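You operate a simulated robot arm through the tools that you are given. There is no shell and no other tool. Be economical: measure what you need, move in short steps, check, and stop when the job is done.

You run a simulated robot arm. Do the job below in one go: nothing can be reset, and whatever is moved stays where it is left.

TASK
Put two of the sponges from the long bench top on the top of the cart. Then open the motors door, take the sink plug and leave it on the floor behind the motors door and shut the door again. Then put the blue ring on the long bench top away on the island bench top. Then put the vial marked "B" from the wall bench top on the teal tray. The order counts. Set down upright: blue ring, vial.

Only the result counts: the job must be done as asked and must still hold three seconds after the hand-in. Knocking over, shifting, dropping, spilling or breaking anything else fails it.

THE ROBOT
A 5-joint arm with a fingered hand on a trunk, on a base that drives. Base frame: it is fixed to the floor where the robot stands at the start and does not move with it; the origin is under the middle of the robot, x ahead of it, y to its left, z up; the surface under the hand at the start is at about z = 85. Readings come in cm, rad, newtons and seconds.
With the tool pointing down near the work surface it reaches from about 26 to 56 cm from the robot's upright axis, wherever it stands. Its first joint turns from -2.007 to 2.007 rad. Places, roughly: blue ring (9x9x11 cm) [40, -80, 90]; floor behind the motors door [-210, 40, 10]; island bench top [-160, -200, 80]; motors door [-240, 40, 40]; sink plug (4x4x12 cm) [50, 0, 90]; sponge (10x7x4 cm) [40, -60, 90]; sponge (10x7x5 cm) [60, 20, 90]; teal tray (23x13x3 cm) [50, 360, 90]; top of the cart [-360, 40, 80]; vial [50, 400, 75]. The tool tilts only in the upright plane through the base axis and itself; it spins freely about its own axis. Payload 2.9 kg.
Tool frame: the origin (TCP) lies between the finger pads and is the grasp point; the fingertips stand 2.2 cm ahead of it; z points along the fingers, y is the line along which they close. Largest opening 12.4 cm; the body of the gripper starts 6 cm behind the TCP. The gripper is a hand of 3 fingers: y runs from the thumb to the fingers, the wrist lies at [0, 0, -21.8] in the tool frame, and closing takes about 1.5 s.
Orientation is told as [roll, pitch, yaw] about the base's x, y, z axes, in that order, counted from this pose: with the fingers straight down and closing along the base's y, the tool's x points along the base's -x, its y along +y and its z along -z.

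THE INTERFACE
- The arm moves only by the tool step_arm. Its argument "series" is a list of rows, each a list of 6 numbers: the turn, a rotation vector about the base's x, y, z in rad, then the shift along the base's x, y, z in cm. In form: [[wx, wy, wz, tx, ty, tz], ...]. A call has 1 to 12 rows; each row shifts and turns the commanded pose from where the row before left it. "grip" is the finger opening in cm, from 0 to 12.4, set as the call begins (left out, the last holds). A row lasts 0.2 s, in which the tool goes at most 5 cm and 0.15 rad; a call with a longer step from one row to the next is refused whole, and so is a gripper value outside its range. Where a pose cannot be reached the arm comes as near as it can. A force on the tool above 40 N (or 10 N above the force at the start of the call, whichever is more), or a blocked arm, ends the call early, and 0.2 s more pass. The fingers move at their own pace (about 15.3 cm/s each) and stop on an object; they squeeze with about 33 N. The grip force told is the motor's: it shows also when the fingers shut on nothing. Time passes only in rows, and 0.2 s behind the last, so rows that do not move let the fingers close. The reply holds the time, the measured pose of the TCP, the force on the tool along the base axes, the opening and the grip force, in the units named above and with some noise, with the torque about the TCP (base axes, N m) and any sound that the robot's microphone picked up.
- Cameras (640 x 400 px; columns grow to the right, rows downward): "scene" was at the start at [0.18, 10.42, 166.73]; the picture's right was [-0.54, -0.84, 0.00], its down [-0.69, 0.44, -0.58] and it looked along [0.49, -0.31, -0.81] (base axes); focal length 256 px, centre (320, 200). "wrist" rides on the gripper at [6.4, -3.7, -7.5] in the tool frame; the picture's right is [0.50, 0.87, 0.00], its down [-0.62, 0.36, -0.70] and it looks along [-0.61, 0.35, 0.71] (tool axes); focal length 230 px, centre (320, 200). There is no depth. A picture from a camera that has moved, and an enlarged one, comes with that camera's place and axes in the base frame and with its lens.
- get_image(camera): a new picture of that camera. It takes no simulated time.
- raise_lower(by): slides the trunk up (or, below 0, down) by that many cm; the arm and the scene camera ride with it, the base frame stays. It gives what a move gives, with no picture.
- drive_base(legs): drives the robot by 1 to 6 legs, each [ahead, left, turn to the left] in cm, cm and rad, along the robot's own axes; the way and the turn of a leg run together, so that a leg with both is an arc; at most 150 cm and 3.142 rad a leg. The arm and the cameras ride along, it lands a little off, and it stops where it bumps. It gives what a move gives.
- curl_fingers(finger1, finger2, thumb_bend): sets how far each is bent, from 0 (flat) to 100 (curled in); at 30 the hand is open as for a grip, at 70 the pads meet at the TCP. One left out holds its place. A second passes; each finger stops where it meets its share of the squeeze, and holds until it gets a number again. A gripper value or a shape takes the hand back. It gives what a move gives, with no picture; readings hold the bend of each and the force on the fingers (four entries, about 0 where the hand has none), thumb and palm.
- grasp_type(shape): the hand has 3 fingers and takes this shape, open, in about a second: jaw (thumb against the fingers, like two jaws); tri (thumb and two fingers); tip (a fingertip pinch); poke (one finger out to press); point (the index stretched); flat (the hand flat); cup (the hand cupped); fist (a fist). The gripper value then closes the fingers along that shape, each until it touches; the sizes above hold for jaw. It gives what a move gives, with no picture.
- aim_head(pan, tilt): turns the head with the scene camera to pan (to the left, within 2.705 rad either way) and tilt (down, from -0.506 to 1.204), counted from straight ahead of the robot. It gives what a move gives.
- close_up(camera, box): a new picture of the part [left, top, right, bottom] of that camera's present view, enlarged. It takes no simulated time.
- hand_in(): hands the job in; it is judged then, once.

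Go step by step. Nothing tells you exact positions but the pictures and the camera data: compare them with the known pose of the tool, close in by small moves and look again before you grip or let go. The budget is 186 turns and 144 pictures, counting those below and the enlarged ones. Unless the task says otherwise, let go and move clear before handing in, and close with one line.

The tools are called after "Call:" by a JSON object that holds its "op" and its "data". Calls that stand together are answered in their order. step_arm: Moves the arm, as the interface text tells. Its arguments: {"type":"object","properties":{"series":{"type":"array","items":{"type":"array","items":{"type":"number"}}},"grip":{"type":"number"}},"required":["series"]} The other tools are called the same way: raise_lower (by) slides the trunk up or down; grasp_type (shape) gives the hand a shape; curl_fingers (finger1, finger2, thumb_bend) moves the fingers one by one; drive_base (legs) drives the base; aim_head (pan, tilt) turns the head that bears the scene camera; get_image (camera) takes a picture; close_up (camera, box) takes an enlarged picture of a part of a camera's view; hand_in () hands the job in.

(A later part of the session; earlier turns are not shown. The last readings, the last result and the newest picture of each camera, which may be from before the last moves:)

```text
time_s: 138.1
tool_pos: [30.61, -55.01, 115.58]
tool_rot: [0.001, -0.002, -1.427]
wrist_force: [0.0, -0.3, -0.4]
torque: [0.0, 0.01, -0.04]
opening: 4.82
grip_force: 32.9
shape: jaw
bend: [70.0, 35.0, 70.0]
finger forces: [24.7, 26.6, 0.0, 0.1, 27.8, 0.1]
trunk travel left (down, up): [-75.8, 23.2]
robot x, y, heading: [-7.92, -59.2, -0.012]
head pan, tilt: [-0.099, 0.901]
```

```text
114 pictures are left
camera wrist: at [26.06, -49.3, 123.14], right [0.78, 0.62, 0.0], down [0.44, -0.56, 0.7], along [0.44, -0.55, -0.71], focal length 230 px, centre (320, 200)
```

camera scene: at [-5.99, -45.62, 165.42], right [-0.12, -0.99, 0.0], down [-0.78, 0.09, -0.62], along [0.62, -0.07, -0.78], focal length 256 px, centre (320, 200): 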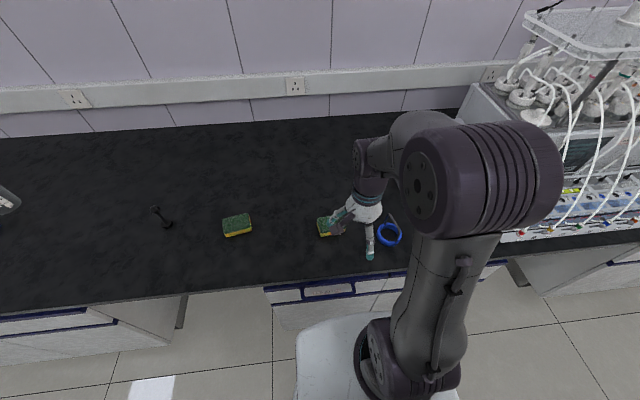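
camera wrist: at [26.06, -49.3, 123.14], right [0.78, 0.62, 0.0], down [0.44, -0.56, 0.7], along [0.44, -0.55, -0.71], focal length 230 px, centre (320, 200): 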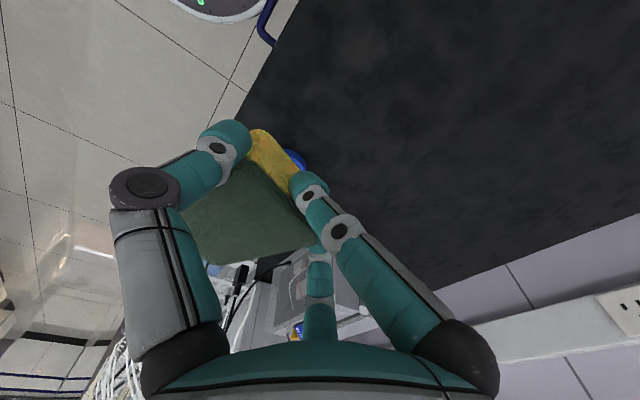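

Held. I drive the same route back to the cart.

Call:
{"op": "drive_base", "data": {"legs": [[-28, 0, 0.013], [0, 150, 0], [0, 150, 0], [-120, 12, 0], [-123, 0, 0], [0, 0, -1.571]]}}

Call:
{"op": "drive_base", "data": {"legs": [[110, 0, 0], [90, -20, 0]]}}

Call:
{"op": "aim_head", "data": {"pan": -1.4, "tilt": 0.9}}

Call:
{"op": "get_image", "data": {"camera": "scene"}}

```text
time_s: 169.4
tool_pos: [-274.42, 214.6, 115.42]
tool_rot: [0.001, 0.001, -2.996]
wrist_force: [-1.1, 0.3, -0.6]
torque: [0.03, 0.01, 0.01]
opening: 4.81
grip_force: 33.0
shape: jaw
bend: [70.0, 35.0, 70.0]
finger forces: [24.9, 26.6, 0.0, 0.1, 27.4, 0.0]
trunk travel left (down, up): [-75.8, 23.2]
robot x, y, heading: [-278.77, 253.22, -1.582]
head pan, tilt: [-0.099, 0.901]
```

```text
time_s: 179.4
tool_pos: [-297.35, 15.32, 115.29]
tool_rot: [0.0, 0.0, -2.997]
wrist_force: [0.0, -0.3, -0.2]
torque: [0.0, -0.02, 0.01]
opening: 4.8
grip_force: 33.1
shape: jaw
bend: [70.0, 35.0, 70.0]
finger forces: [24.9, 26.7, 0.0, 0.1, 27.3, 0.0]
trunk travel left (down, up): [-75.8, 23.2]
robot x, y, heading: [-301.12, 53.99, -1.594]
head pan, tilt: [-0.099, 0.901]
```

```text
time_s: 180.9
tool_pos: [-297.39, 15.46, 115.49]
tool_rot: [-0.001, -0.001, -2.996]
wrist_force: [0.7, 1.0, 0.6]
torque: [-0.02, 0.02, -0.01]
opening: 4.8
grip_force: 33.1
shape: jaw
bend: [70.0, 35.0, 70.0]
finger forces: [24.8, 26.6, 0.0, 0.0, 27.4, 0.0]
trunk travel left (down, up): [-75.8, 23.2]
robot x, y, heading: [-301.74, 53.73, -1.59]
head pan, tilt: [-1.4, 0.901]
```

```text
113 pictures are left
camera scene: at [-294.42, 58.49, 165.42], right [-0.15, 0.99, 0.0], down [0.77, 0.12, -0.62], along [-0.61, -0.1, -0.78], focal length 256 px, centre (320, 200)
```

scene: 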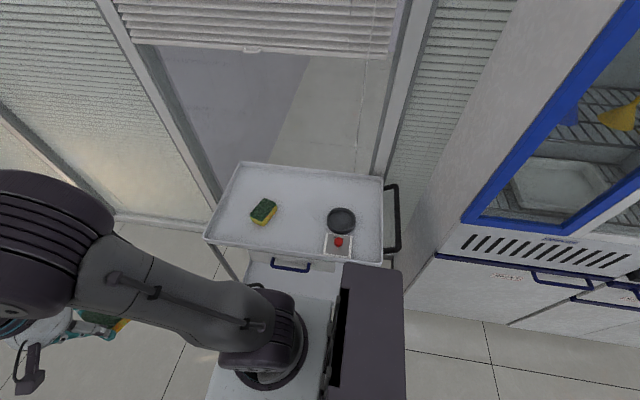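

First sponge sits at [-349, 26]; free gap is y 31–52. I bring the second one in there, with the fingers closing along x.

Call:
{"op": "step_arm", "data": {"series": [[0, 0, 0.117, -4.2, 1.2, 0], [0, 0, 0.117, -4.2, 1.2, 0], [0, 0, 0.117, -4.2, 1.2, 0], [0, 0, 0.117, -4.2, 1.2, 0], [0, 0, 0.117, -4.2, 1.2, 0], [0, 0, 0.117, -4.2, 1.2, 0], [0, 0, 0.117, -4.2, 1.2, 0], [0, 0, 0.117, -4.2, 1.2, 0], [0, 0, 0.117, -4.2, 1.2, 0], [0, 0, 0.117, -4.2, 1.2, 0], [0, 0, 0.117, -4.2, 1.2, 0], [0, 0, 0.117, -4.2, 1.2, 0]]}}

Call:
{"op": "step_arm", "data": {"series": [[0, 0, 0, -0.8, 4, 0], [0, 0, 0, -0.8, 4, 0], [0, 0, 0, -0.8, 4, 0], [0, 0, 0, 0, 0, -4], [0, 0, 0, 0, 0, -4], [0, 0, 0, 0, 0, -4], [0, 0, 0, 0, 0, -4], [0, 0, 0, 0, 0, -4], [0, 0, 0, 0, 0, -3], [0, 0, 0, 0, 0, 0]]}}

Call:
{"op": "get_image", "data": {"camera": "wrist"}}

Call:
{"op": "get_image", "data": {"camera": "scene"}}

```text
time_s: 183.5
tool_pos: [-348.05, 29.89, 115.23]
tool_rot: [0.006, 0.002, -1.591]
wrist_force: [0.6, 0.1, 0.2]
torque: [0.02, 0.0, 0.0]
opening: 4.77
grip_force: 33.1
shape: jaw
bend: [70.0, 35.0, 70.0]
finger forces: [25.2, 26.8, 0.1, 0.1, 27.0, 0.0]
trunk travel left (down, up): [-75.8, 23.2]
robot x, y, heading: [-301.76, 54.05, -1.581]
head pan, tilt: [-1.4, 0.901]
```

```text
time_s: 185.7
tool_pos: [-350.15, 41.89, 92.45]
tool_rot: [0.001, 0.001, -1.594]
wrist_force: [-0.1, 0.3, 0.4]
torque: [-0.04, 0.0, -0.02]
opening: 4.75
grip_force: 32.9
shape: jaw
bend: [70.0, 35.0, 70.0]
finger forces: [21.6, 27.4, 0.0, 0.0, 27.8, 0.0]
trunk travel left (down, up): [-75.8, 23.2]
robot x, y, heading: [-301.8, 54.06, -1.586]
head pan, tilt: [-1.4, 0.901]
```

```text
112 pictures are left
camera wrist: at [-353.62, 48.26, 100.1], right [0.88, 0.48, 0.0], down [0.34, -0.63, 0.7], along [0.34, -0.62, -0.71], focal length 230 px, centre (320, 200)
```

wrist: 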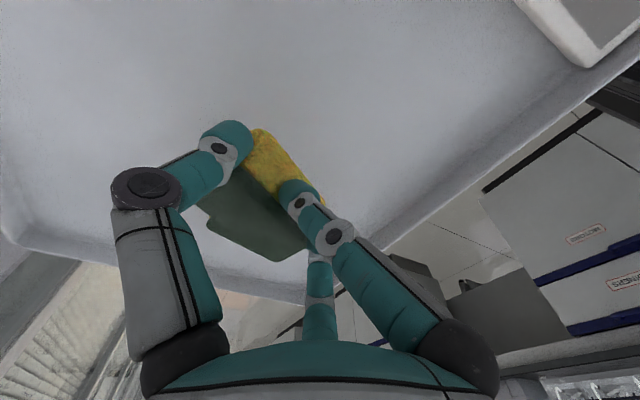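

```text
111 pictures are left
camera scene: at [-294.42, 58.52, 165.42], right [-0.15, 0.99, 0.0], down [0.77, 0.12, -0.62], along [-0.61, -0.1, -0.78], focal length 256 px, centre (320, 200)
```

scene: 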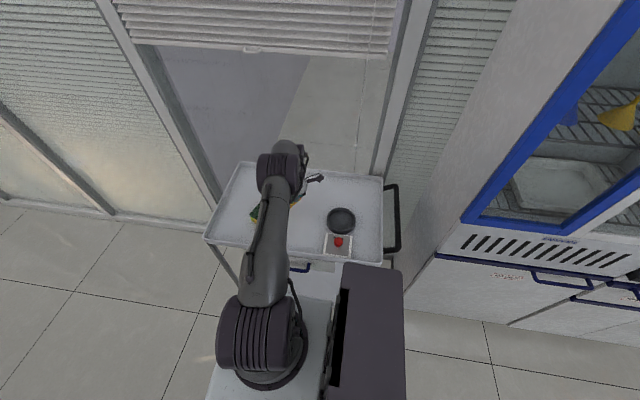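

The held sponge clears sponge 1 by about 4 cm. I lower it until contact.

Call:
{"op": "step_arm", "data": {"series": [[0, 0, 0, 0, 0, -3], [0, 0, 0, 0, 0, -2], [0, 0, 0, 0, 0, -1.5], [0, 0, 0, 0, 0, -0.7], [0, 0, 0, 0, 0, -0.7], [0, 0, 0, 0, 0, -0.7], [0, 0, 0, 0, 0, 0]]}}

Call:
{"op": "get_image", "data": {"camera": "wrist"}}

```text
time_s: 187.3
tool_pos: [-350.12, 41.86, 83.92]
tool_rot: [0.001, 0.0, -1.593]
wrist_force: [1.6, 1.4, 3.0]
torque: [-0.22, 0.24, -0.06]
opening: 4.78
grip_force: 33.2
shape: jaw
bend: [70.0, 35.0, 70.0]
finger forces: [26.9, 27.6, 0.0, 0.0, 27.7, 0.0]
trunk travel left (down, up): [-75.8, 23.2]
robot x, y, heading: [-301.89, 54.06, -1.585]
head pan, tilt: [-1.4, 0.901]
```

```text
110 pictures are left
camera wrist: at [-353.61, 48.23, 91.47], right [0.88, 0.48, 0.0], down [0.34, -0.62, 0.7], along [0.34, -0.62, -0.71], focal length 230 px, centre (320, 200)
```

wrist: 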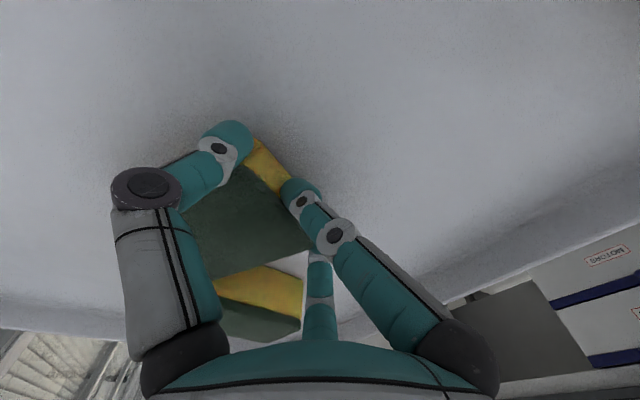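

Light contact with the cart, clear of sponge 1. I release and lift.

Call:
{"op": "step_arm", "data": {"series": [[0, 0, 0, 0, 0, -0.3], [0, 0, 0, 0, 0, 0], [0, 0, 0, 0, 0, 0], [0, 0, 0, 0, 0, 0], [0, 0, 0, 0, 0, 0], [0, 0, 0, 0, 0, 0], [0, 0, 0, 0, 0, 0]], "grip": 12.4}}

Call:
{"op": "step_arm", "data": {"series": [[0, 0, 0, 0, 0, 4], [0, 0, 0, 0, 0, 4], [0, 0, 0, 0, 0, 4], [0, 0, 0, 0, 0, 4], [0, 0, 0, 0, 0, 4], [0, 0, 0, 0, 0, 4], [0, 0, 0, 0, 0, 4], [0, 0, 0, 0, 0, 4]]}}

Call:
{"op": "get_image", "data": {"camera": "wrist"}}

```text
time_s: 188.9
tool_pos: [-350.24, 41.9, 83.46]
tool_rot: [0.001, 0.0, -1.592]
wrist_force: [-0.8, -0.5, 0.2]
torque: [-0.02, -0.02, -0.04]
opening: 12.39
grip_force: 0.0
shape: jaw
bend: [30.0, 30.0, 30.0]
finger forces: [0.0, 0.0, 0.1, 0.0, 0.0, 0.0]
trunk travel left (down, up): [-75.8, 23.2]
robot x, y, heading: [-301.9, 54.3, -1.588]
head pan, tilt: [-1.4, 0.901]
```

```text
time_s: 190.7
tool_pos: [-350.15, 41.78, 115.59]
tool_rot: [0.002, -0.001, -1.593]
wrist_force: [0.5, -0.9, 1.1]
torque: [-0.02, 0.02, -0.01]
opening: 12.38
grip_force: 0.0
shape: jaw
bend: [30.0, 30.0, 30.0]
finger forces: [0.0, 0.0, 0.1, 0.0, 0.1, 0.0]
trunk travel left (down, up): [-75.8, 23.2]
robot x, y, heading: [-301.37, 54.05, -1.59]
head pan, tilt: [-1.4, 0.901]
```

```text
109 pictures are left
camera wrist: at [-353.66, 48.12, 123.26], right [0.88, 0.48, 0.0], down [0.34, -0.63, 0.7], along [0.34, -0.62, -0.71], focal length 230 px, centre (320, 200)
```

wrist: 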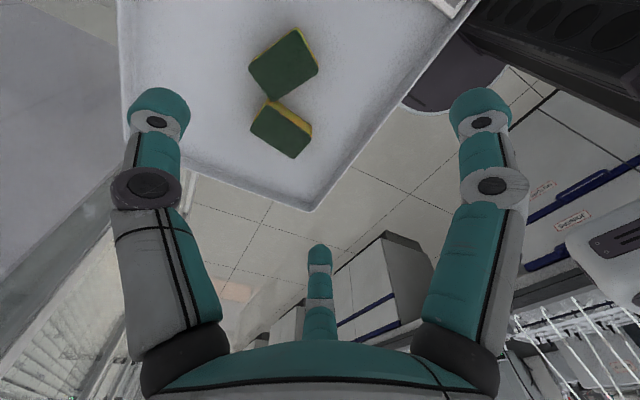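

Both sponges lie on the cart. Next the motors door; I bring the arm back in front and look at the island face.

Call:
{"op": "step_arm", "data": {"series": [[0, 0, 0, 4.2, -2.4, 0], [0, 0, 0, 4.2, -2.4, 0], [0, 0, 0, 4.2, -2.4, 0], [0, 0, 0, 4.2, -2.4, 0], [0, 0, 0, 4.2, -2.4, 0], [0, 0, 0, 4.2, -2.4, 0], [0, 0, 0, 4.2, -2.4, 0], [0, 0, 0, 4.2, -2.4, 0], [0, 0, 0, 4.2, -2.4, 0], [0, 0, 0, 4.2, -2.4, 0], [0, 0, 0, 4.2, -2.4, 0]]}}

Call:
{"op": "aim_head", "data": {"pan": 1.6, "tilt": 1.1}}

Call:
{"op": "get_image", "data": {"camera": "scene"}}

```text
time_s: 193.1
tool_pos: [-303.72, 15.22, 115.51]
tool_rot: [-0.004, 0.0, -1.594]
wrist_force: [0.7, -0.2, -0.4]
torque: [0.01, 0.03, 0.0]
opening: 12.38
grip_force: 0.0
shape: jaw
bend: [30.0, 30.0, 30.0]
finger forces: [0.1, 0.1, 0.0, 0.0, 0.0, 0.1]
trunk travel left (down, up): [-75.8, 23.2]
robot x, y, heading: [-301.43, 54.36, -1.588]
head pan, tilt: [-1.4, 0.901]
```

```text
time_s: 195.7
tool_pos: [-303.95, 15.6, 115.4]
tool_rot: [0.001, 0.001, -1.593]
wrist_force: [-0.3, 0.5, -0.7]
torque: [0.0, -0.02, 0.04]
opening: 12.37
grip_force: 0.0
shape: jaw
bend: [30.0, 30.0, 30.0]
finger forces: [0.1, 0.1, 0.0, 0.0, 0.0, 0.0]
trunk travel left (down, up): [-75.8, 23.2]
robot x, y, heading: [-301.8, 54.08, -1.594]
head pan, tilt: [1.6, 1.1]
```

```text
108 pictures are left
camera scene: at [-280.65, 59.73, 164.04], right [0.01, -1.0, 0.0], down [-0.89, -0.01, -0.45], along [0.45, 0.01, -0.89], focal length 256 px, centre (320, 200)
```

scene: 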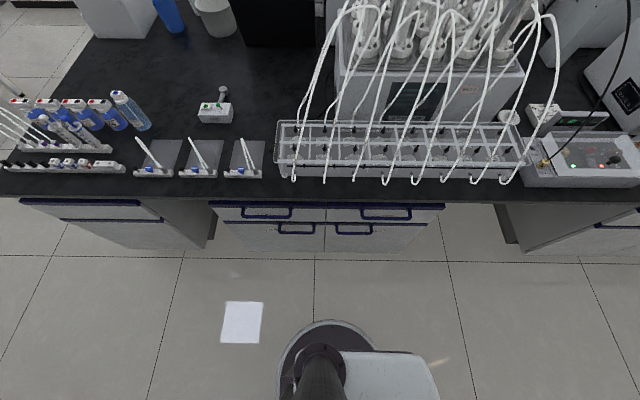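

The pedestal has two drawers on top and two doors below. I lower the trunk to read the labels.

Call:
{"op": "raise_lower", "data": {"by": -50}}

Call:
{"op": "aim_head", "data": {"pan": 1.6, "tilt": 0.8}}

Call:
{"op": "get_image", "data": {"camera": "scene"}}

Call:
{"op": "close_up", "data": {"camera": "scene", "box": [160, 60, 480, 260]}}

```text
refused: -50 is not a number from -40 to 40
```

```text
time_s: 196.5
tool_pos: [-304.02, 15.49, 115.62]
tool_rot: [0.0, 0.0, -1.594]
wrist_force: [0.4, 0.0, -0.7]
torque: [-0.03, 0.02, -0.01]
opening: 12.38
grip_force: 0.0
shape: jaw
bend: [30.0, 30.0, 30.0]
finger forces: [0.0, 0.0, 0.0, 0.1, 0.0, 0.1]
trunk travel left (down, up): [-75.8, 23.2]
robot x, y, heading: [-301.69, 53.8, -1.59]
head pan, tilt: [1.6, 0.799]
```

```text
107 pictures are left
camera scene: at [-278.9, 59.76, 166.21], right [0.01, -1.0, 0.0], down [-0.72, -0.01, -0.7], along [0.7, 0.01, -0.72], focal length 256 px, centre (320, 200)
```

scene: 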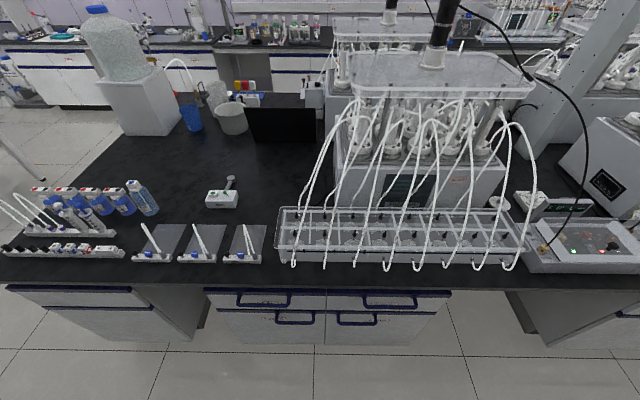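

```text
2.00 times, centred on (320, 160) of scene
camera zoom: at [-278.9, 59.76, 166.21], right [0.01, -1.0, 0.0], down [-0.72, -0.01, -0.7], along [0.7, 0.01, -0.72], focal length 512 px, centre (320, 280)
```

zoom: 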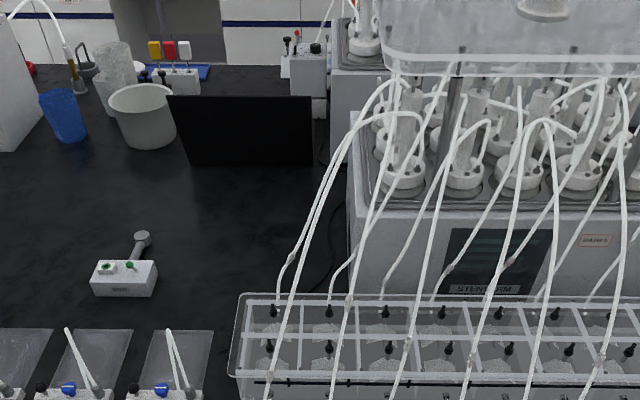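

Call:
{"op": "raise_lower", "data": {"by": -40}}

Call:
{"op": "get_image", "data": {"camera": "scene"}}

Call:
{"op": "close_up", "data": {"camera": "scene", "box": [200, 150, 480, 325]}}

```text
time_s: 200.3
tool_pos: [-304.03, 15.43, 75.44]
tool_rot: [0.0, -0.001, -1.593]
wrist_force: [-0.2, 0.7, 0.7]
torque: [-0.01, 0.04, 0.0]
opening: 12.37
grip_force: 0.1
shape: jaw
bend: [30.0, 30.0, 30.0]
finger forces: [0.1, 0.1, 0.0, 0.0, 0.1, 0.0]
trunk travel left (down, up): [-35.8, 63.2]
robot x, y, heading: [-302.09, 53.7, -1.585]
head pan, tilt: [1.6, 0.799]
```

```text
105 pictures are left
camera scene: at [-278.9, 59.76, 126.22], right [0.01, -1.0, 0.0], down [-0.72, -0.01, -0.7], along [0.7, 0.01, -0.72], focal length 256 px, centre (320, 200)
```

scene: 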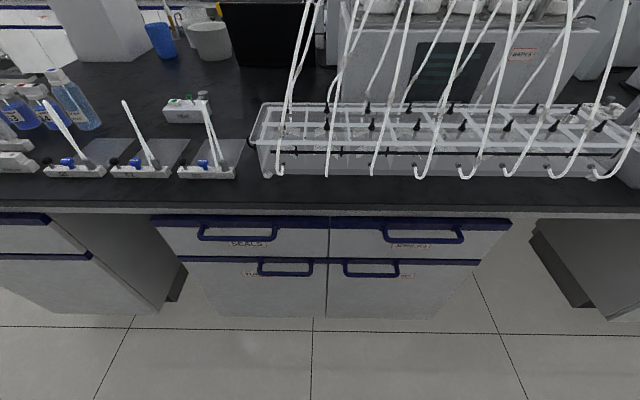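

```text
2.29 times, centred on (340, 238) of scene
camera zoom: at [-278.9, 59.76, 126.22], right [0.01, -1.0, 0.0], down [-0.72, -0.01, -0.7], along [0.7, 0.01, -0.72], focal length 585 px, centre (274, 114)
```

zoom: 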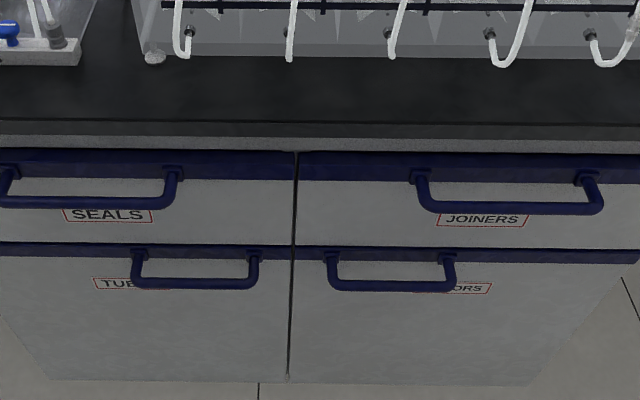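

The right-hand lower door is MOTORS, handle bar about y 37–53, z≈57, x≈-242; hinge likely at y≈13. I back off to y≈85 so the door can swing, then bring the hand over toward it.

Call:
{"op": "drive_base", "data": {"legs": [[-31, 5, 0.02]]}}

Call:
{"op": "step_arm", "data": {"series": [[0, 0, -0.068, 3.8, 1.6, -1.5], [0, 0, -0.068, 3.8, 1.6, -1.5], [0, 0, -0.068, 3.8, 1.6, -1.5], [0, 0, -0.068, 3.8, 1.6, -1.5], [0, 0, -0.068, 3.8, 1.6, -1.5], [0, 0, -0.068, 3.8, 1.6, -1.5], [0, 0, -0.068, 3.8, 1.6, -1.5], [0, 0, -0.068, 3.8, 1.6, -1.5], [0, 0, -0.068, 3.8, 1.6, -1.5]]}}

Call:
{"op": "aim_head", "data": {"pan": 0.95, "tilt": 0.75}}

Call:
{"op": "get_image", "data": {"camera": "scene"}}

```text
time_s: 202.5
tool_pos: [-298.03, 46.78, 75.5]
tool_rot: [0.001, -0.001, -1.577]
wrist_force: [-1.4, -0.3, 0.0]
torque: [0.02, -0.02, 0.01]
opening: 12.39
grip_force: 0.1
shape: jaw
bend: [30.0, 30.0, 30.0]
finger forces: [0.1, 0.0, 0.0, 0.0, 0.0, 0.1]
trunk travel left (down, up): [-35.8, 63.2]
robot x, y, heading: [-296.29, 85.35, -1.569]
head pan, tilt: [1.6, 0.799]
```

```text
time_s: 204.5
tool_pos: [-263.73, 61.11, 62.05]
tool_rot: [0.001, 0.0, -2.191]
wrist_force: [0.4, -0.2, 1.0]
torque: [-0.02, 0.01, 0.03]
opening: 12.39
grip_force: 0.1
shape: jaw
bend: [30.0, 30.0, 30.0]
finger forces: [0.0, 0.0, 0.0, 0.1, 0.0, 0.0]
trunk travel left (down, up): [-35.8, 63.2]
robot x, y, heading: [-296.55, 85.4, -1.565]
head pan, tilt: [1.6, 0.799]
```

```text
time_s: 205.5
tool_pos: [-263.81, 61.14, 62.06]
tool_rot: [-0.001, 0.001, -2.19]
wrist_force: [0.0, -0.6, 0.5]
torque: [0.02, 0.0, -0.02]
opening: 12.4
grip_force: 0.1
shape: jaw
bend: [30.0, 30.0, 30.0]
finger forces: [0.0, 0.0, 0.1, 0.0, 0.1, 0.1]
trunk travel left (down, up): [-35.8, 63.2]
robot x, y, heading: [-296.44, 85.35, -1.567]
head pan, tilt: [0.949, 0.75]
```

```text
103 pictures are left
camera scene: at [-275.05, 86.44, 126.61], right [-0.58, -0.81, 0.0], down [-0.56, 0.4, -0.73], along [0.6, -0.42, -0.68], focal length 256 px, centre (320, 200)
```

scene: 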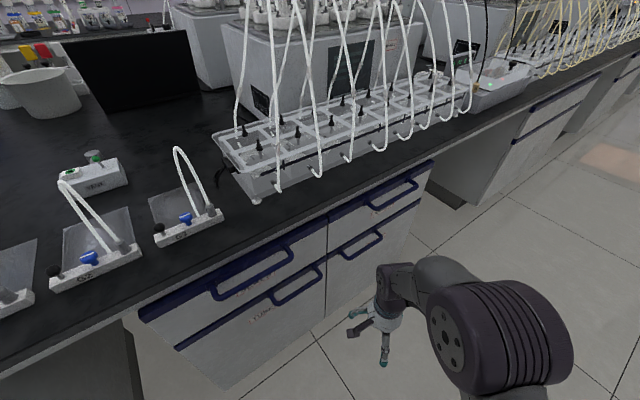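

I now tilt the hand level toward the door, fingers closing vertically, extending slowly.

Call:
{"op": "step_arm", "data": {"series": [[-0.078, -0.105, 0, 1.04, -0.77, -0.2], [-0.078, -0.105, 0, 1.04, -0.77, -0.2], [-0.078, -0.105, 0, 1.04, -0.77, -0.2], [-0.078, -0.105, 0, 1.04, -0.77, -0.2], [-0.078, -0.105, 0, 1.04, -0.77, -0.2], [-0.078, -0.105, 0, 1.04, -0.77, -0.2], [-0.078, -0.105, 0, 1.04, -0.77, -0.2], [-0.078, -0.105, 0, 1.04, -0.77, -0.2], [-0.078, -0.105, 0, 1.04, -0.77, -0.2], [-0.078, -0.105, 0, 1.04, -0.77, -0.2], [-0.078, -0.105, 0, 1.04, -0.77, -0.2], [-0.078, -0.105, 0, 1.04, -0.77, -0.2]]}}

Call:
{"op": "get_image", "data": {"camera": "wrist"}}

Call:
{"op": "get_image", "data": {"camera": "scene"}}

```text
time_s: 208.1
tool_pos: [-253.72, 48.27, 59.56]
tool_rot: [1.572, -0.022, -2.203]
wrist_force: [0.3, 0.7, 0.3]
torque: [0.0, -0.01, -0.02]
opening: 12.4
grip_force: 0.1
shape: jaw
bend: [30.0, 30.0, 30.0]
finger forces: [0.0, 0.1, 0.0, 0.1, 0.0, 0.1]
out of reach, approached as far as the arm can: row 2, 3, 4, 5, 7
trunk travel left (down, up): [-35.8, 63.2]
robot x, y, heading: [-296.45, 85.38, -1.566]
head pan, tilt: [0.949, 0.75]
```

```text
102 pictures are left
camera wrist: at [-256.01, 57.6, 55.85], right [0.31, 0.42, 0.86], down [-0.93, -0.08, 0.37], along [0.22, -0.9, 0.36], focal length 230 px, centre (320, 200)
```

wrist: 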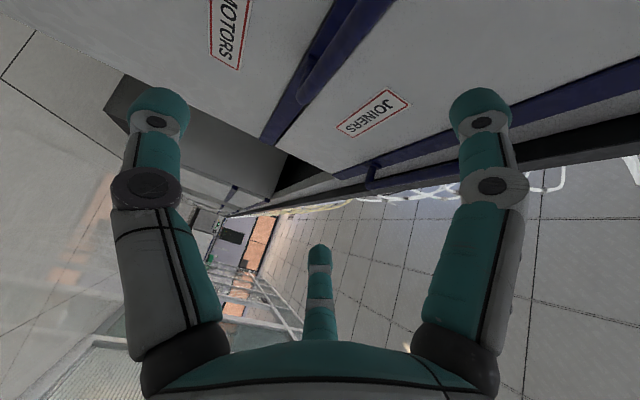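

```text
101 pictures are left
camera scene: at [-275.05, 86.42, 126.61], right [-0.58, -0.81, 0.0], down [-0.56, 0.4, -0.73], along [0.59, -0.43, -0.68], focal length 256 px, centre (320, 200)
```

scene: 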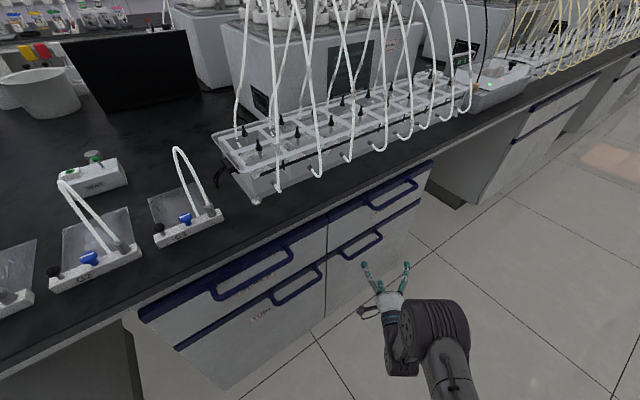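

The bar is at z≈58.7, the hand level with it. I advance towards it until just short.

Call:
{"op": "step_arm", "data": {"series": [[0, 0, 0, 2.2, -0.7, -0.2], [0, 0, 0, 2.2, -0.7, -0.2], [0, 0, 0, 2.2, -0.7, -0.2], [0, 0, 0, 2.0, -0.6, -0.2], [0, 0, 0, 0, 0, 0]]}}

Call:
{"op": "get_image", "data": {"camera": "wrist"}}

Call:
{"op": "close_up", "data": {"camera": "scene", "box": [280, 180, 480, 305]}}

```text
time_s: 209.3
tool_pos: [-246.72, 43.18, 58.8]
tool_rot: [1.571, -0.02, -2.2]
wrist_force: [0.1, 0.5, 0.0]
torque: [-0.03, -0.01, 0.0]
opening: 12.38
grip_force: 0.1
shape: jaw
bend: [30.0, 30.0, 30.0]
finger forces: [0.0, 0.0, 0.1, 0.0, 0.1, 0.1]
out of reach, approached as far as the arm can: row 1, 2, 3, 4
trunk travel left (down, up): [-35.8, 63.2]
robot x, y, heading: [-296.0, 85.38, -1.567]
head pan, tilt: [0.949, 0.75]
```

```text
100 pictures are left
camera wrist: at [-249.09, 52.63, 55.03], right [0.31, 0.42, 0.86], down [-0.93, -0.08, 0.37], along [0.22, -0.9, 0.36], focal length 230 px, centre (320, 200)
```

wrist: 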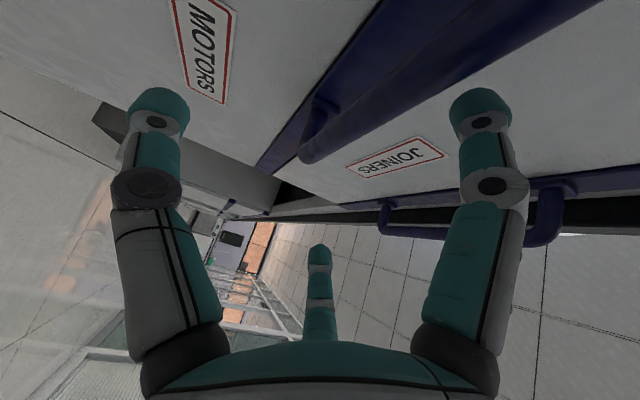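

```text
3.20 times, centred on (380, 242) of scene
camera zoom: at [-275.06, 86.42, 126.61], right [-0.58, -0.81, 0.0], down [-0.56, 0.4, -0.73], along [0.59, -0.43, -0.68], focal length 819 px, centre (128, 64)
```

zoom: 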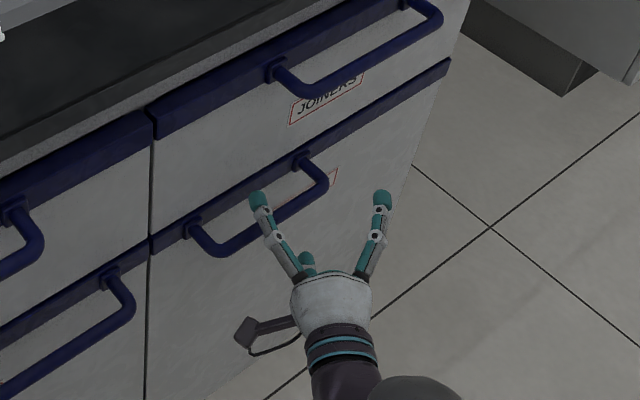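

The hand is a three-point grip (thumb below, two fingers 13 cm apart above), so a square approach to the bar is better. I back off and drive to face the bar squarely from y≈45.

Call:
{"op": "step_arm", "data": {"series": [[0, 0, 0, -2.3, 2.0, 0], [0, 0, 0, -2.3, 2.0, 0], [0, 0, 0, -2.3, 2.0, 0], [0, 0, 0, -2.3, 2.0, 0]]}}

Call:
{"op": "drive_base", "data": {"legs": [[40, -6, 0]]}}

```text
time_s: 210.3
tool_pos: [-256.67, 50.41, 58.71]
tool_rot: [1.571, -0.022, -2.203]
wrist_force: [0.3, -0.7, 0.2]
torque: [0.01, 0.04, 0.04]
opening: 12.38
grip_force: 0.1
shape: jaw
bend: [30.0, 30.0, 30.0]
finger forces: [0.1, 0.1, 0.0, 0.0, 0.0, 0.0]
out of reach, approached as far as the arm can: row 2, 4
trunk travel left (down, up): [-35.8, 63.2]
robot x, y, heading: [-296.3, 85.48, -1.569]
head pan, tilt: [0.949, 0.75]
```

```text
time_s: 212.8
tool_pos: [-262.72, 10.64, 58.83]
tool_rot: [1.57, -0.021, -2.203]
wrist_force: [-0.4, -1.3, 0.6]
torque: [-0.03, -0.03, -0.01]
opening: 12.4
grip_force: 0.1
shape: jaw
bend: [30.0, 30.0, 30.0]
finger forces: [0.0, 0.1, 0.0, 0.0, 0.0, 0.1]
trunk travel left (down, up): [-35.8, 63.2]
robot x, y, heading: [-301.97, 45.86, -1.572]
head pan, tilt: [0.949, 0.75]
```

The arm's axis turns out to be offset to the robot's right (about [-315, 49] now). I swing the hand square to the door in front of the bar.

Call:
{"op": "step_arm", "data": {"series": [[0, 0, 0.0485, 0.9, 2.93, 0], [0, 0, 0.0485, 0.9, 2.93, 0], [0, 0, 0.0485, 0.9, 2.93, 0], [0, 0, 0.0485, 0.9, 2.93, 0], [0, 0, 0.0485, 0.9, 2.93, 0], [0, 0, 0.0485, 0.9, 2.93, 0], [0, 0, 0.0485, 0.9, 2.93, 0], [0, 0, 0.0485, 0.9, 2.93, 0], [0, 0, 0.0485, 0.9, 2.93, 0], [0, 0, 0.0485, 0.9, 2.93, 0], [0, 0, 0.0485, 0.9, 2.93, 0], [0, 0, 0.0485, 0.9, 2.93, 0]]}}

Call:
{"op": "get_image", "data": {"camera": "wrist"}}

Call:
{"op": "aim_head", "data": {"pan": 1.4, "tilt": 0.9}}

Call:
{"op": "get_image", "data": {"camera": "scene"}}

```text
time_s: 215.4
tool_pos: [-254.27, 37.6, 58.68]
tool_rot: [1.572, -0.022, -1.616]
wrist_force: [-0.2, -0.3, 0.5]
torque: [0.02, -0.04, -0.01]
opening: 12.39
grip_force: 0.1
shape: jaw
bend: [30.0, 30.0, 30.0]
finger forces: [0.0, 0.0, 0.0, 0.1, 0.0, 0.0]
out of reach, approached as far as the arm can: row 2, 3, 4, 5, 6, 7, 8, 9, 10, 11, 12
trunk travel left (down, up): [-35.8, 63.2]
robot x, y, heading: [-302.35, 45.33, -1.572]
head pan, tilt: [0.949, 0.75]
```

```text
98 pictures are left
camera wrist: at [-261.49, 44.08, 55.01], right [0.02, 0.52, 0.86], down [-0.73, -0.58, 0.37], along [0.69, -0.63, 0.36], focal length 230 px, centre (320, 200)
```

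wrist: 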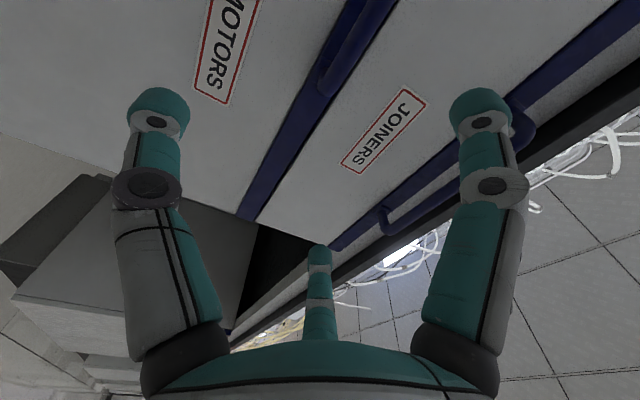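

```text
time_s: 216.3
tool_pos: [-254.35, 37.53, 58.66]
tool_rot: [1.57, -0.02, -1.616]
wrist_force: [0.3, 0.2, 0.0]
torque: [0.0, 0.0, -0.03]
opening: 12.4
grip_force: 0.1
shape: jaw
bend: [30.0, 30.0, 30.0]
finger forces: [0.0, 0.1, 0.0, 0.0, 0.0, 0.0]
trunk travel left (down, up): [-35.8, 63.2]
robot x, y, heading: [-302.53, 45.26, -1.568]
head pan, tilt: [1.4, 0.901]
```

```text
97 pictures are left
camera scene: at [-280.33, 50.26, 125.42], right [-0.17, -0.99, 0.0], down [-0.77, 0.13, -0.62], along [0.61, -0.11, -0.78], focal length 256 px, centre (320, 200)
```

scene: 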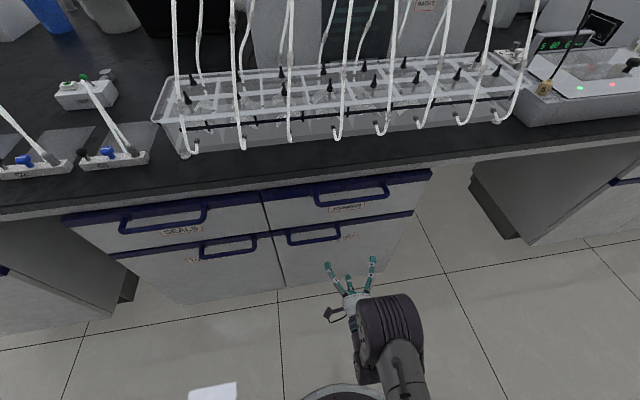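

The axis is about 6 cm ahead of the robot's centre. I back up 6 cm to be level with the bar, then centre the hand.

Call:
{"op": "drive_base", "data": {"legs": [[-6.5, 3, 0]]}}

Call:
{"op": "step_arm", "data": {"series": [[0, 0, 0.045, 0.5, 1.4, 0], [0, 0, 0, 0, 0, 0]]}}

Call:
{"op": "get_image", "data": {"camera": "wrist"}}

Call:
{"op": "get_image", "data": {"camera": "scene"}}

```text
time_s: 217.3
tool_pos: [-251.16, 44.13, 58.87]
tool_rot: [1.571, -0.021, -1.615]
wrist_force: [0.2, -1.2, 0.7]
torque: [0.01, 0.03, 0.0]
opening: 12.39
grip_force: 0.0
shape: jaw
bend: [30.0, 30.0, 30.0]
finger forces: [0.1, 0.1, 0.0, 0.0, 0.1, 0.1]
trunk travel left (down, up): [-35.8, 63.2]
robot x, y, heading: [-299.73, 52.11, -1.563]
head pan, tilt: [1.4, 0.901]
```

```text
time_s: 217.9
tool_pos: [-250.83, 46.02, 58.6]
tool_rot: [1.569, -0.021, -1.575]
wrist_force: [-0.6, -0.1, -0.7]
torque: [0.03, -0.02, -0.04]
opening: 12.4
grip_force: 0.0
shape: jaw
bend: [30.0, 30.0, 30.0]
finger forces: [0.0, 0.0, 0.1, 0.0, 0.0, 0.0]
out of reach, approached as far as the arm can: row 1
trunk travel left (down, up): [-35.8, 63.2]
robot x, y, heading: [-298.97, 52.16, -1.572]
head pan, tilt: [1.4, 0.901]
```

```text
96 pictures are left
camera wrist: at [-258.25, 52.23, 54.99], right [0.0, 0.52, 0.86], down [-0.7, -0.61, 0.37], along [0.71, -0.6, 0.36], focal length 230 px, centre (320, 200)
```

wrist: 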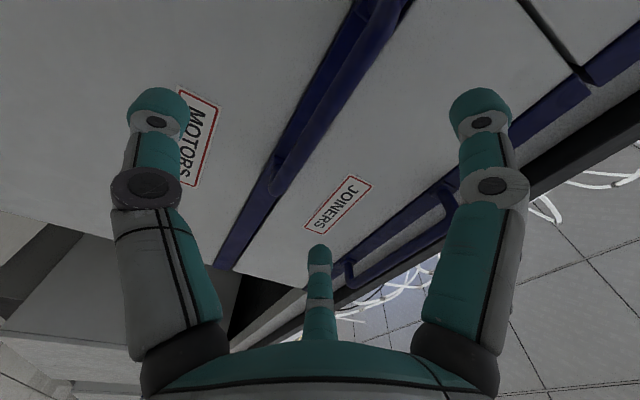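

```text
95 pictures are left
camera scene: at [-277.33, 56.85, 125.42], right [-0.17, -0.99, 0.0], down [-0.77, 0.13, -0.62], along [0.61, -0.11, -0.78], focal length 256 px, centre (320, 200)
```

scene: 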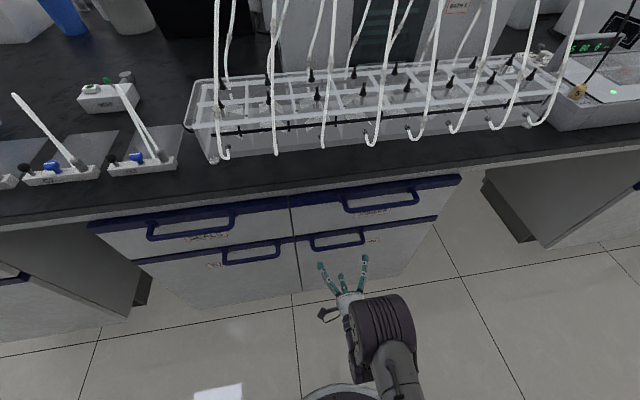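

The bar is at z≈59, y 38–53. I advance 8 cm and close the hand on it.

Call:
{"op": "step_arm", "data": {"series": [[0, 0, 0, 2.5, 0, 0], [0, 0, 0, 2.5, 0, 0], [0, 0, 0, 2.5, 0, 0], [0, 0, 0, 0.5, 0, 0.2], [0, 0, 0, 0, 0, 0]]}}

Call:
{"op": "get_image", "data": {"camera": "wrist"}}

Call:
{"op": "close_up", "data": {"camera": "scene", "box": [260, 180, 460, 305]}}

```text
time_s: 219.1
tool_pos: [-242.9, 46.08, 58.89]
tool_rot: [1.572, -0.021, -1.574]
wrist_force: [-1.1, -0.2, -0.1]
torque: [-0.02, -0.02, 0.01]
opening: 12.43
grip_force: 0.0
shape: jaw
bend: [30.0, 30.0, 30.0]
finger forces: [0.0, 0.1, 0.1, 0.0, 0.0, 0.1]
trunk travel left (down, up): [-35.8, 63.2]
robot x, y, heading: [-299.38, 52.3, -1.57]
head pan, tilt: [1.4, 0.901]
```

```text
94 pictures are left
camera wrist: at [-250.24, 52.29, 55.25], right [0.0, 0.52, 0.86], down [-0.7, -0.61, 0.37], along [0.71, -0.6, 0.36], focal length 230 px, centre (320, 200)
```

wrist: 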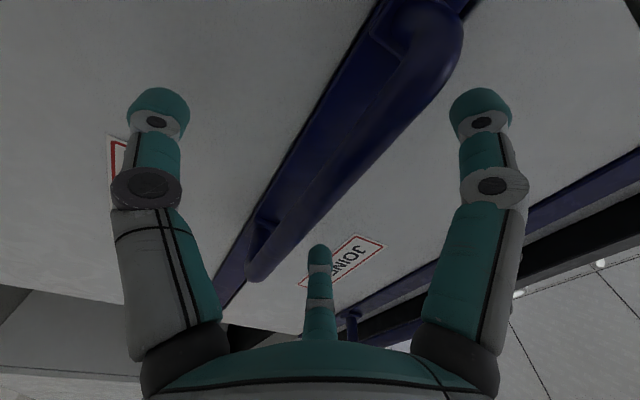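

```text
3.20 times, centred on (360, 242) of scene
camera zoom: at [-277.34, 56.84, 125.42], right [-0.17, -0.99, 0.0], down [-0.77, 0.13, -0.62], along [0.61, -0.11, -0.78], focal length 819 px, centre (192, 64)
```

zoom: 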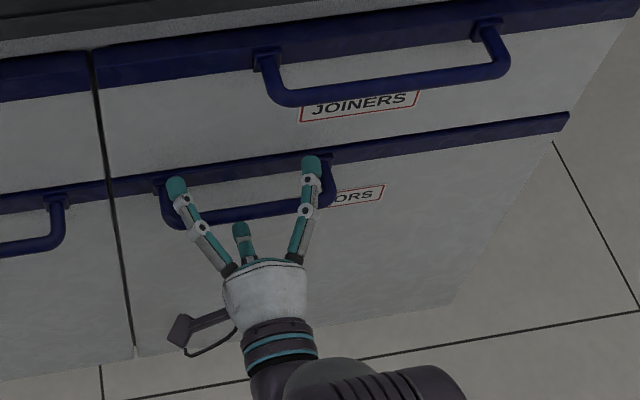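

The fingers straddle the bar well. I close.

Call:
{"op": "step_arm", "data": {"series": [[0, 0, 0, 0, 0, 0], [0, 0, 0, 0, 0, 0], [0, 0, 0, 0, 0, 0], [0, 0, 0, 0, 0, 0], [0, 0, 0, 0, 0, 0], [0, 0, 0, 0, 0, 0], [0, 0, 0, 0, 0, 0], [0, 0, 0, 0, 0, 0], [0, 0, 0, 0, 0, 0]], "grip": 0.5}}

Call:
{"op": "get_image", "data": {"camera": "wrist"}}

```text
time_s: 221.1
tool_pos: [-242.85, 46.11, 58.97]
tool_rot: [1.57, -0.02, -1.575]
wrist_force: [0.1, 0.2, -0.2]
torque: [0.01, 0.03, 0.0]
opening: 0.52
grip_force: 0.2
shape: jaw
bend: [71.0, 71.0, 70.0]
finger forces: [0.1, 0.0, 0.1, 0.1, 0.0, 0.0]
trunk travel left (down, up): [-35.8, 63.2]
robot x, y, heading: [-299.44, 52.3, -1.57]
head pan, tilt: [1.4, 0.901]
```

```text
92 pictures are left
camera wrist: at [-250.26, 52.29, 55.25], right [0.0, 0.52, 0.86], down [-0.7, -0.61, 0.37], along [0.71, -0.6, 0.36], focal length 230 px, centre (320, 200)
```

wrist: 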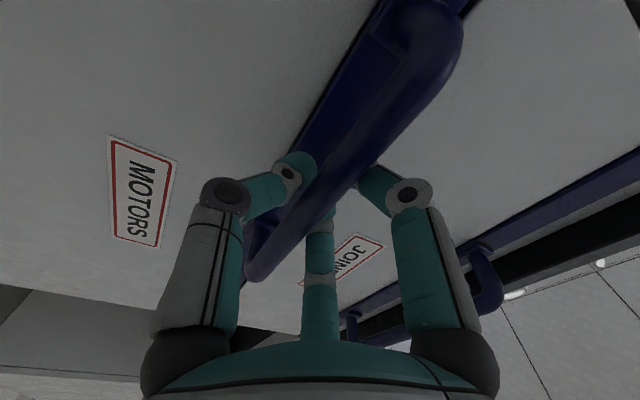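

The fingers have closed around behind the bar, caging it. I pull along the door's arc, about 20° first.

Call:
{"op": "step_arm", "data": {"series": [[0, 0, 0, -1.2, -0.1, 0], [0, 0, 0, -1.2, -0.2, 0], [0, 0, -0.01, -1.2, -0.2, 0], [0, 0, -0.01, -1.2, -0.3, 0], [0, 0, -0.01, -1.2, -0.4, 0], [0, 0, -0.01, -1.2, -0.5, 0], [0, 0, -0.01, -1.2, -0.5, 0], [0, 0, -0.01, -1.2, -0.5, 0], [0, 0, -0.01, -1.2, -0.6, 0], [0, 0, -0.01, -1.2, -0.6, 0]]}}

Call:
{"op": "get_image", "data": {"camera": "scene"}}

Call:
{"op": "get_image", "data": {"camera": "wrist"}}

```text
time_s: 223.3
tool_pos: [-254.74, 42.44, 58.96]
tool_rot: [1.572, -0.02, -1.657]
wrist_force: [-0.1, 0.2, -0.3]
torque: [0.03, 0.01, -0.01]
opening: 0.48
grip_force: 0.1
shape: jaw
bend: [71.0, 71.0, 70.0]
finger forces: [0.0, 0.1, 0.0, 0.0, 0.1, 0.0]
out of reach, approached as far as the arm can: row 10
trunk travel left (down, up): [-35.8, 63.2]
robot x, y, heading: [-299.54, 52.24, -1.565]
head pan, tilt: [1.4, 0.901]
```

```text
91 pictures are left
camera scene: at [-277.34, 56.84, 125.42], right [-0.17, -0.99, 0.0], down [-0.77, 0.13, -0.62], along [0.61, -0.11, -0.78], focal length 256 px, centre (320, 200)
```

scene: 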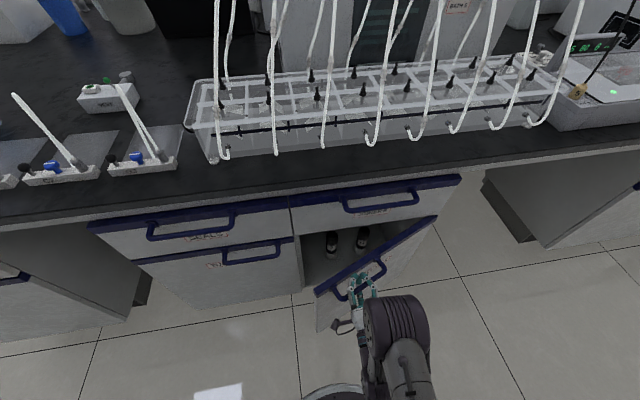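

```text
90 pictures are left
camera wrist: at [-261.66, 49.25, 55.28], right [0.04, 0.52, 0.86], down [-0.75, -0.55, 0.37], along [0.66, -0.66, 0.36], focal length 230 px, centre (320, 200)
```

wrist: 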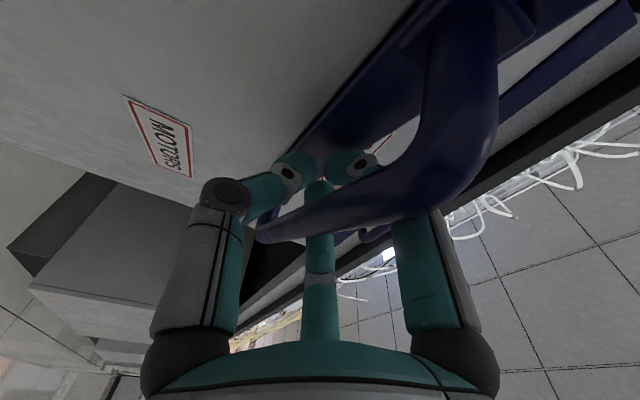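

The door is open about 25° and stays. I open the fingers, slide off the bar, and back up so I can push the door wider from inside its edge.

Call:
{"op": "step_arm", "data": {"series": [[0, 0, 0, 0, 0, 0], [0, 0, 0, 0, 0, 0], [0, 0, 0, 0, 0, 0], [0, 0, 0, 0, 0, 0], [0, 0, 0, 0, 0, 0], [0, 0, 0, 0, 0, 0], [0, 0, 0, 0, 0, 0], [0, 0, 0, 0, 0, 0]], "grip": 12.4}}

Call:
{"op": "drive_base", "data": {"legs": [[0, -5, 0], [-32, 3, 0]]}}

Call:
{"op": "aim_head", "data": {"pan": 0.95, "tilt": 0.9}}

Call:
{"op": "get_image", "data": {"camera": "scene"}}

```text
time_s: 225.1
tool_pos: [-254.76, 42.44, 59.18]
tool_rot: [1.57, -0.02, -1.657]
wrist_force: [0.2, 0.3, 0.1]
torque: [0.01, 0.01, -0.04]
opening: 12.38
grip_force: 0.1
shape: jaw
bend: [30.0, 30.0, 30.0]
finger forces: [0.1, 0.0, 0.0, 0.0, 0.0, 0.1]
trunk travel left (down, up): [-35.8, 63.2]
robot x, y, heading: [-299.05, 52.15, -1.571]
head pan, tilt: [1.4, 0.901]
```

```text
time_s: 226.6
tool_pos: [-259.47, 45.61, 59.07]
tool_rot: [1.57, -0.022, -1.657]
wrist_force: [-0.4, 0.3, -0.6]
torque: [0.02, -0.01, 0.03]
opening: 12.36
grip_force: 0.1
shape: jaw
bend: [30.0, 30.0, 30.0]
finger forces: [0.0, 0.0, 0.0, 0.0, 0.0, 0.1]
trunk travel left (down, up): [-35.8, 63.2]
robot x, y, heading: [-304.35, 55.55, -1.566]
head pan, tilt: [1.4, 0.901]
stopped in leg 2: the robot was blocked; the commanded pose is now the measured one
```

```text
time_s: 227.5
tool_pos: [-259.47, 45.56, 59.04]
tool_rot: [1.571, -0.021, -1.658]
wrist_force: [-0.5, 0.1, 0.6]
torque: [0.03, -0.01, 0.0]
opening: 12.43
grip_force: 0.1
shape: jaw
bend: [30.0, 30.0, 30.0]
finger forces: [0.0, 0.0, 0.0, 0.0, 0.0, 0.0]
trunk travel left (down, up): [-35.8, 63.2]
robot x, y, heading: [-303.94, 55.58, -1.567]
head pan, tilt: [0.949, 0.901]
```

```text
89 pictures are left
camera scene: at [-283.35, 56.91, 125.42], right [-0.58, -0.81, 0.0], down [-0.64, 0.46, -0.62], along [0.51, -0.36, -0.78], focal length 256 px, centre (320, 200)
```

scene: 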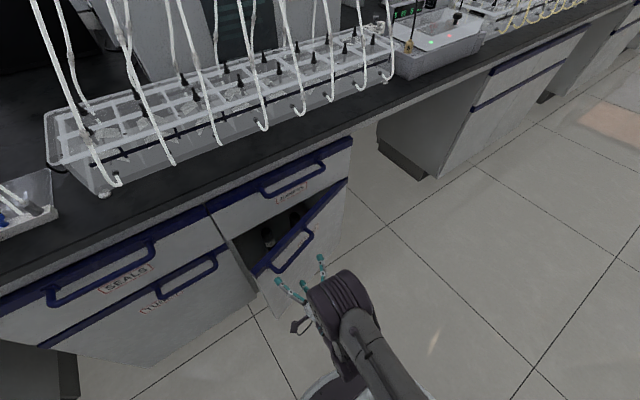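

Something blocked the base; I check the cart side and the hand.

Call:
{"op": "close_up", "data": {"camera": "scene", "box": [220, 200, 380, 300]}}

Call:
{"op": "aim_head", "data": {"pan": -1.9, "tilt": 1.1}}

Call:
{"op": "get_image", "data": {"camera": "scene"}}

Call:
{"op": "get_image", "data": {"camera": "wrist"}}

```text
4.00 times, centred on (300, 250) of scene
camera zoom: at [-283.35, 56.91, 125.42], right [-0.58, -0.81, 0.0], down [-0.64, 0.46, -0.62], along [0.51, -0.36, -0.78], focal length 1024 px, centre (400, 0)
```

zoom: 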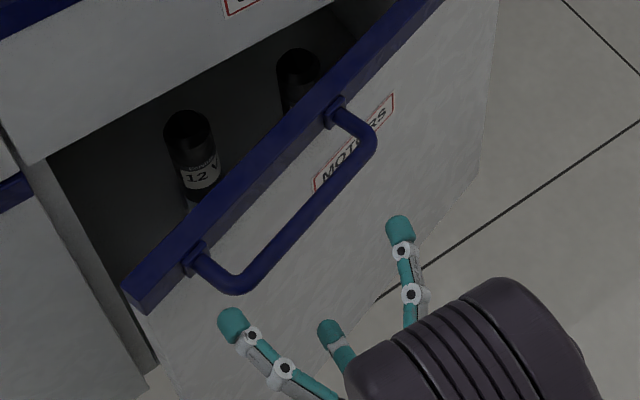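

```text
time_s: 230.0
tool_pos: [-259.42, 45.57, 59.0]
tool_rot: [1.571, -0.021, -1.657]
wrist_force: [0.7, -0.2, 0.5]
torque: [-0.02, 0.01, 0.02]
opening: 12.37
grip_force: 0.1
shape: jaw
bend: [30.0, 30.0, 30.0]
finger forces: [0.0, 0.1, 0.0, 0.0, 0.1, 0.1]
trunk travel left (down, up): [-35.8, 63.2]
robot x, y, heading: [-304.42, 55.16, -1.571]
head pan, tilt: [-1.901, 1.1]
```

```text
87 pictures are left
camera scene: at [-295.47, 63.34, 124.04], right [0.32, 0.95, 0.0], down [0.84, -0.29, -0.45], along [-0.43, 0.15, -0.89], focal length 256 px, centre (320, 200)
```

scene: 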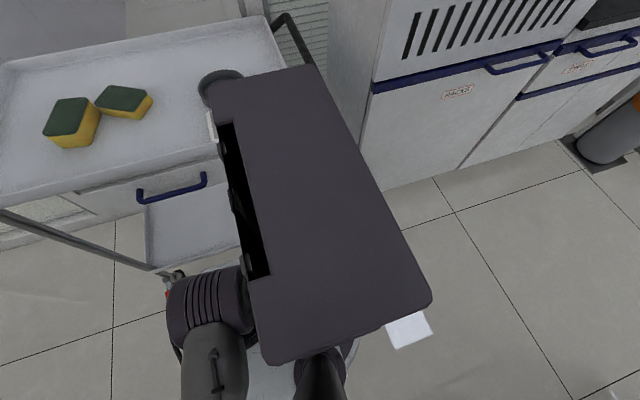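

```text
86 pictures are left
camera wrist: at [-266.37, 52.43, 55.27], right [0.04, 0.52, 0.86], down [-0.75, -0.55, 0.37], along [0.66, -0.66, 0.36], focal length 230 px, centre (320, 200)
```

wrist: 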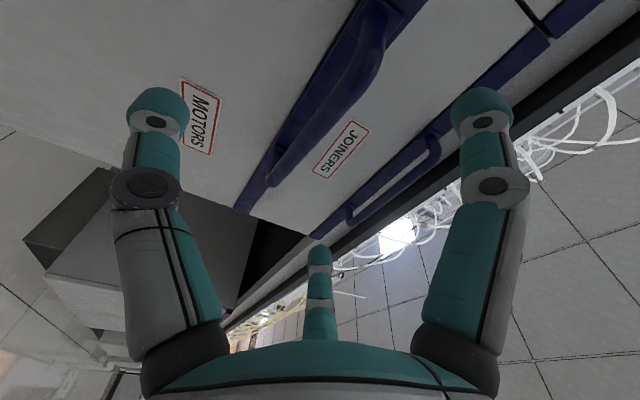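

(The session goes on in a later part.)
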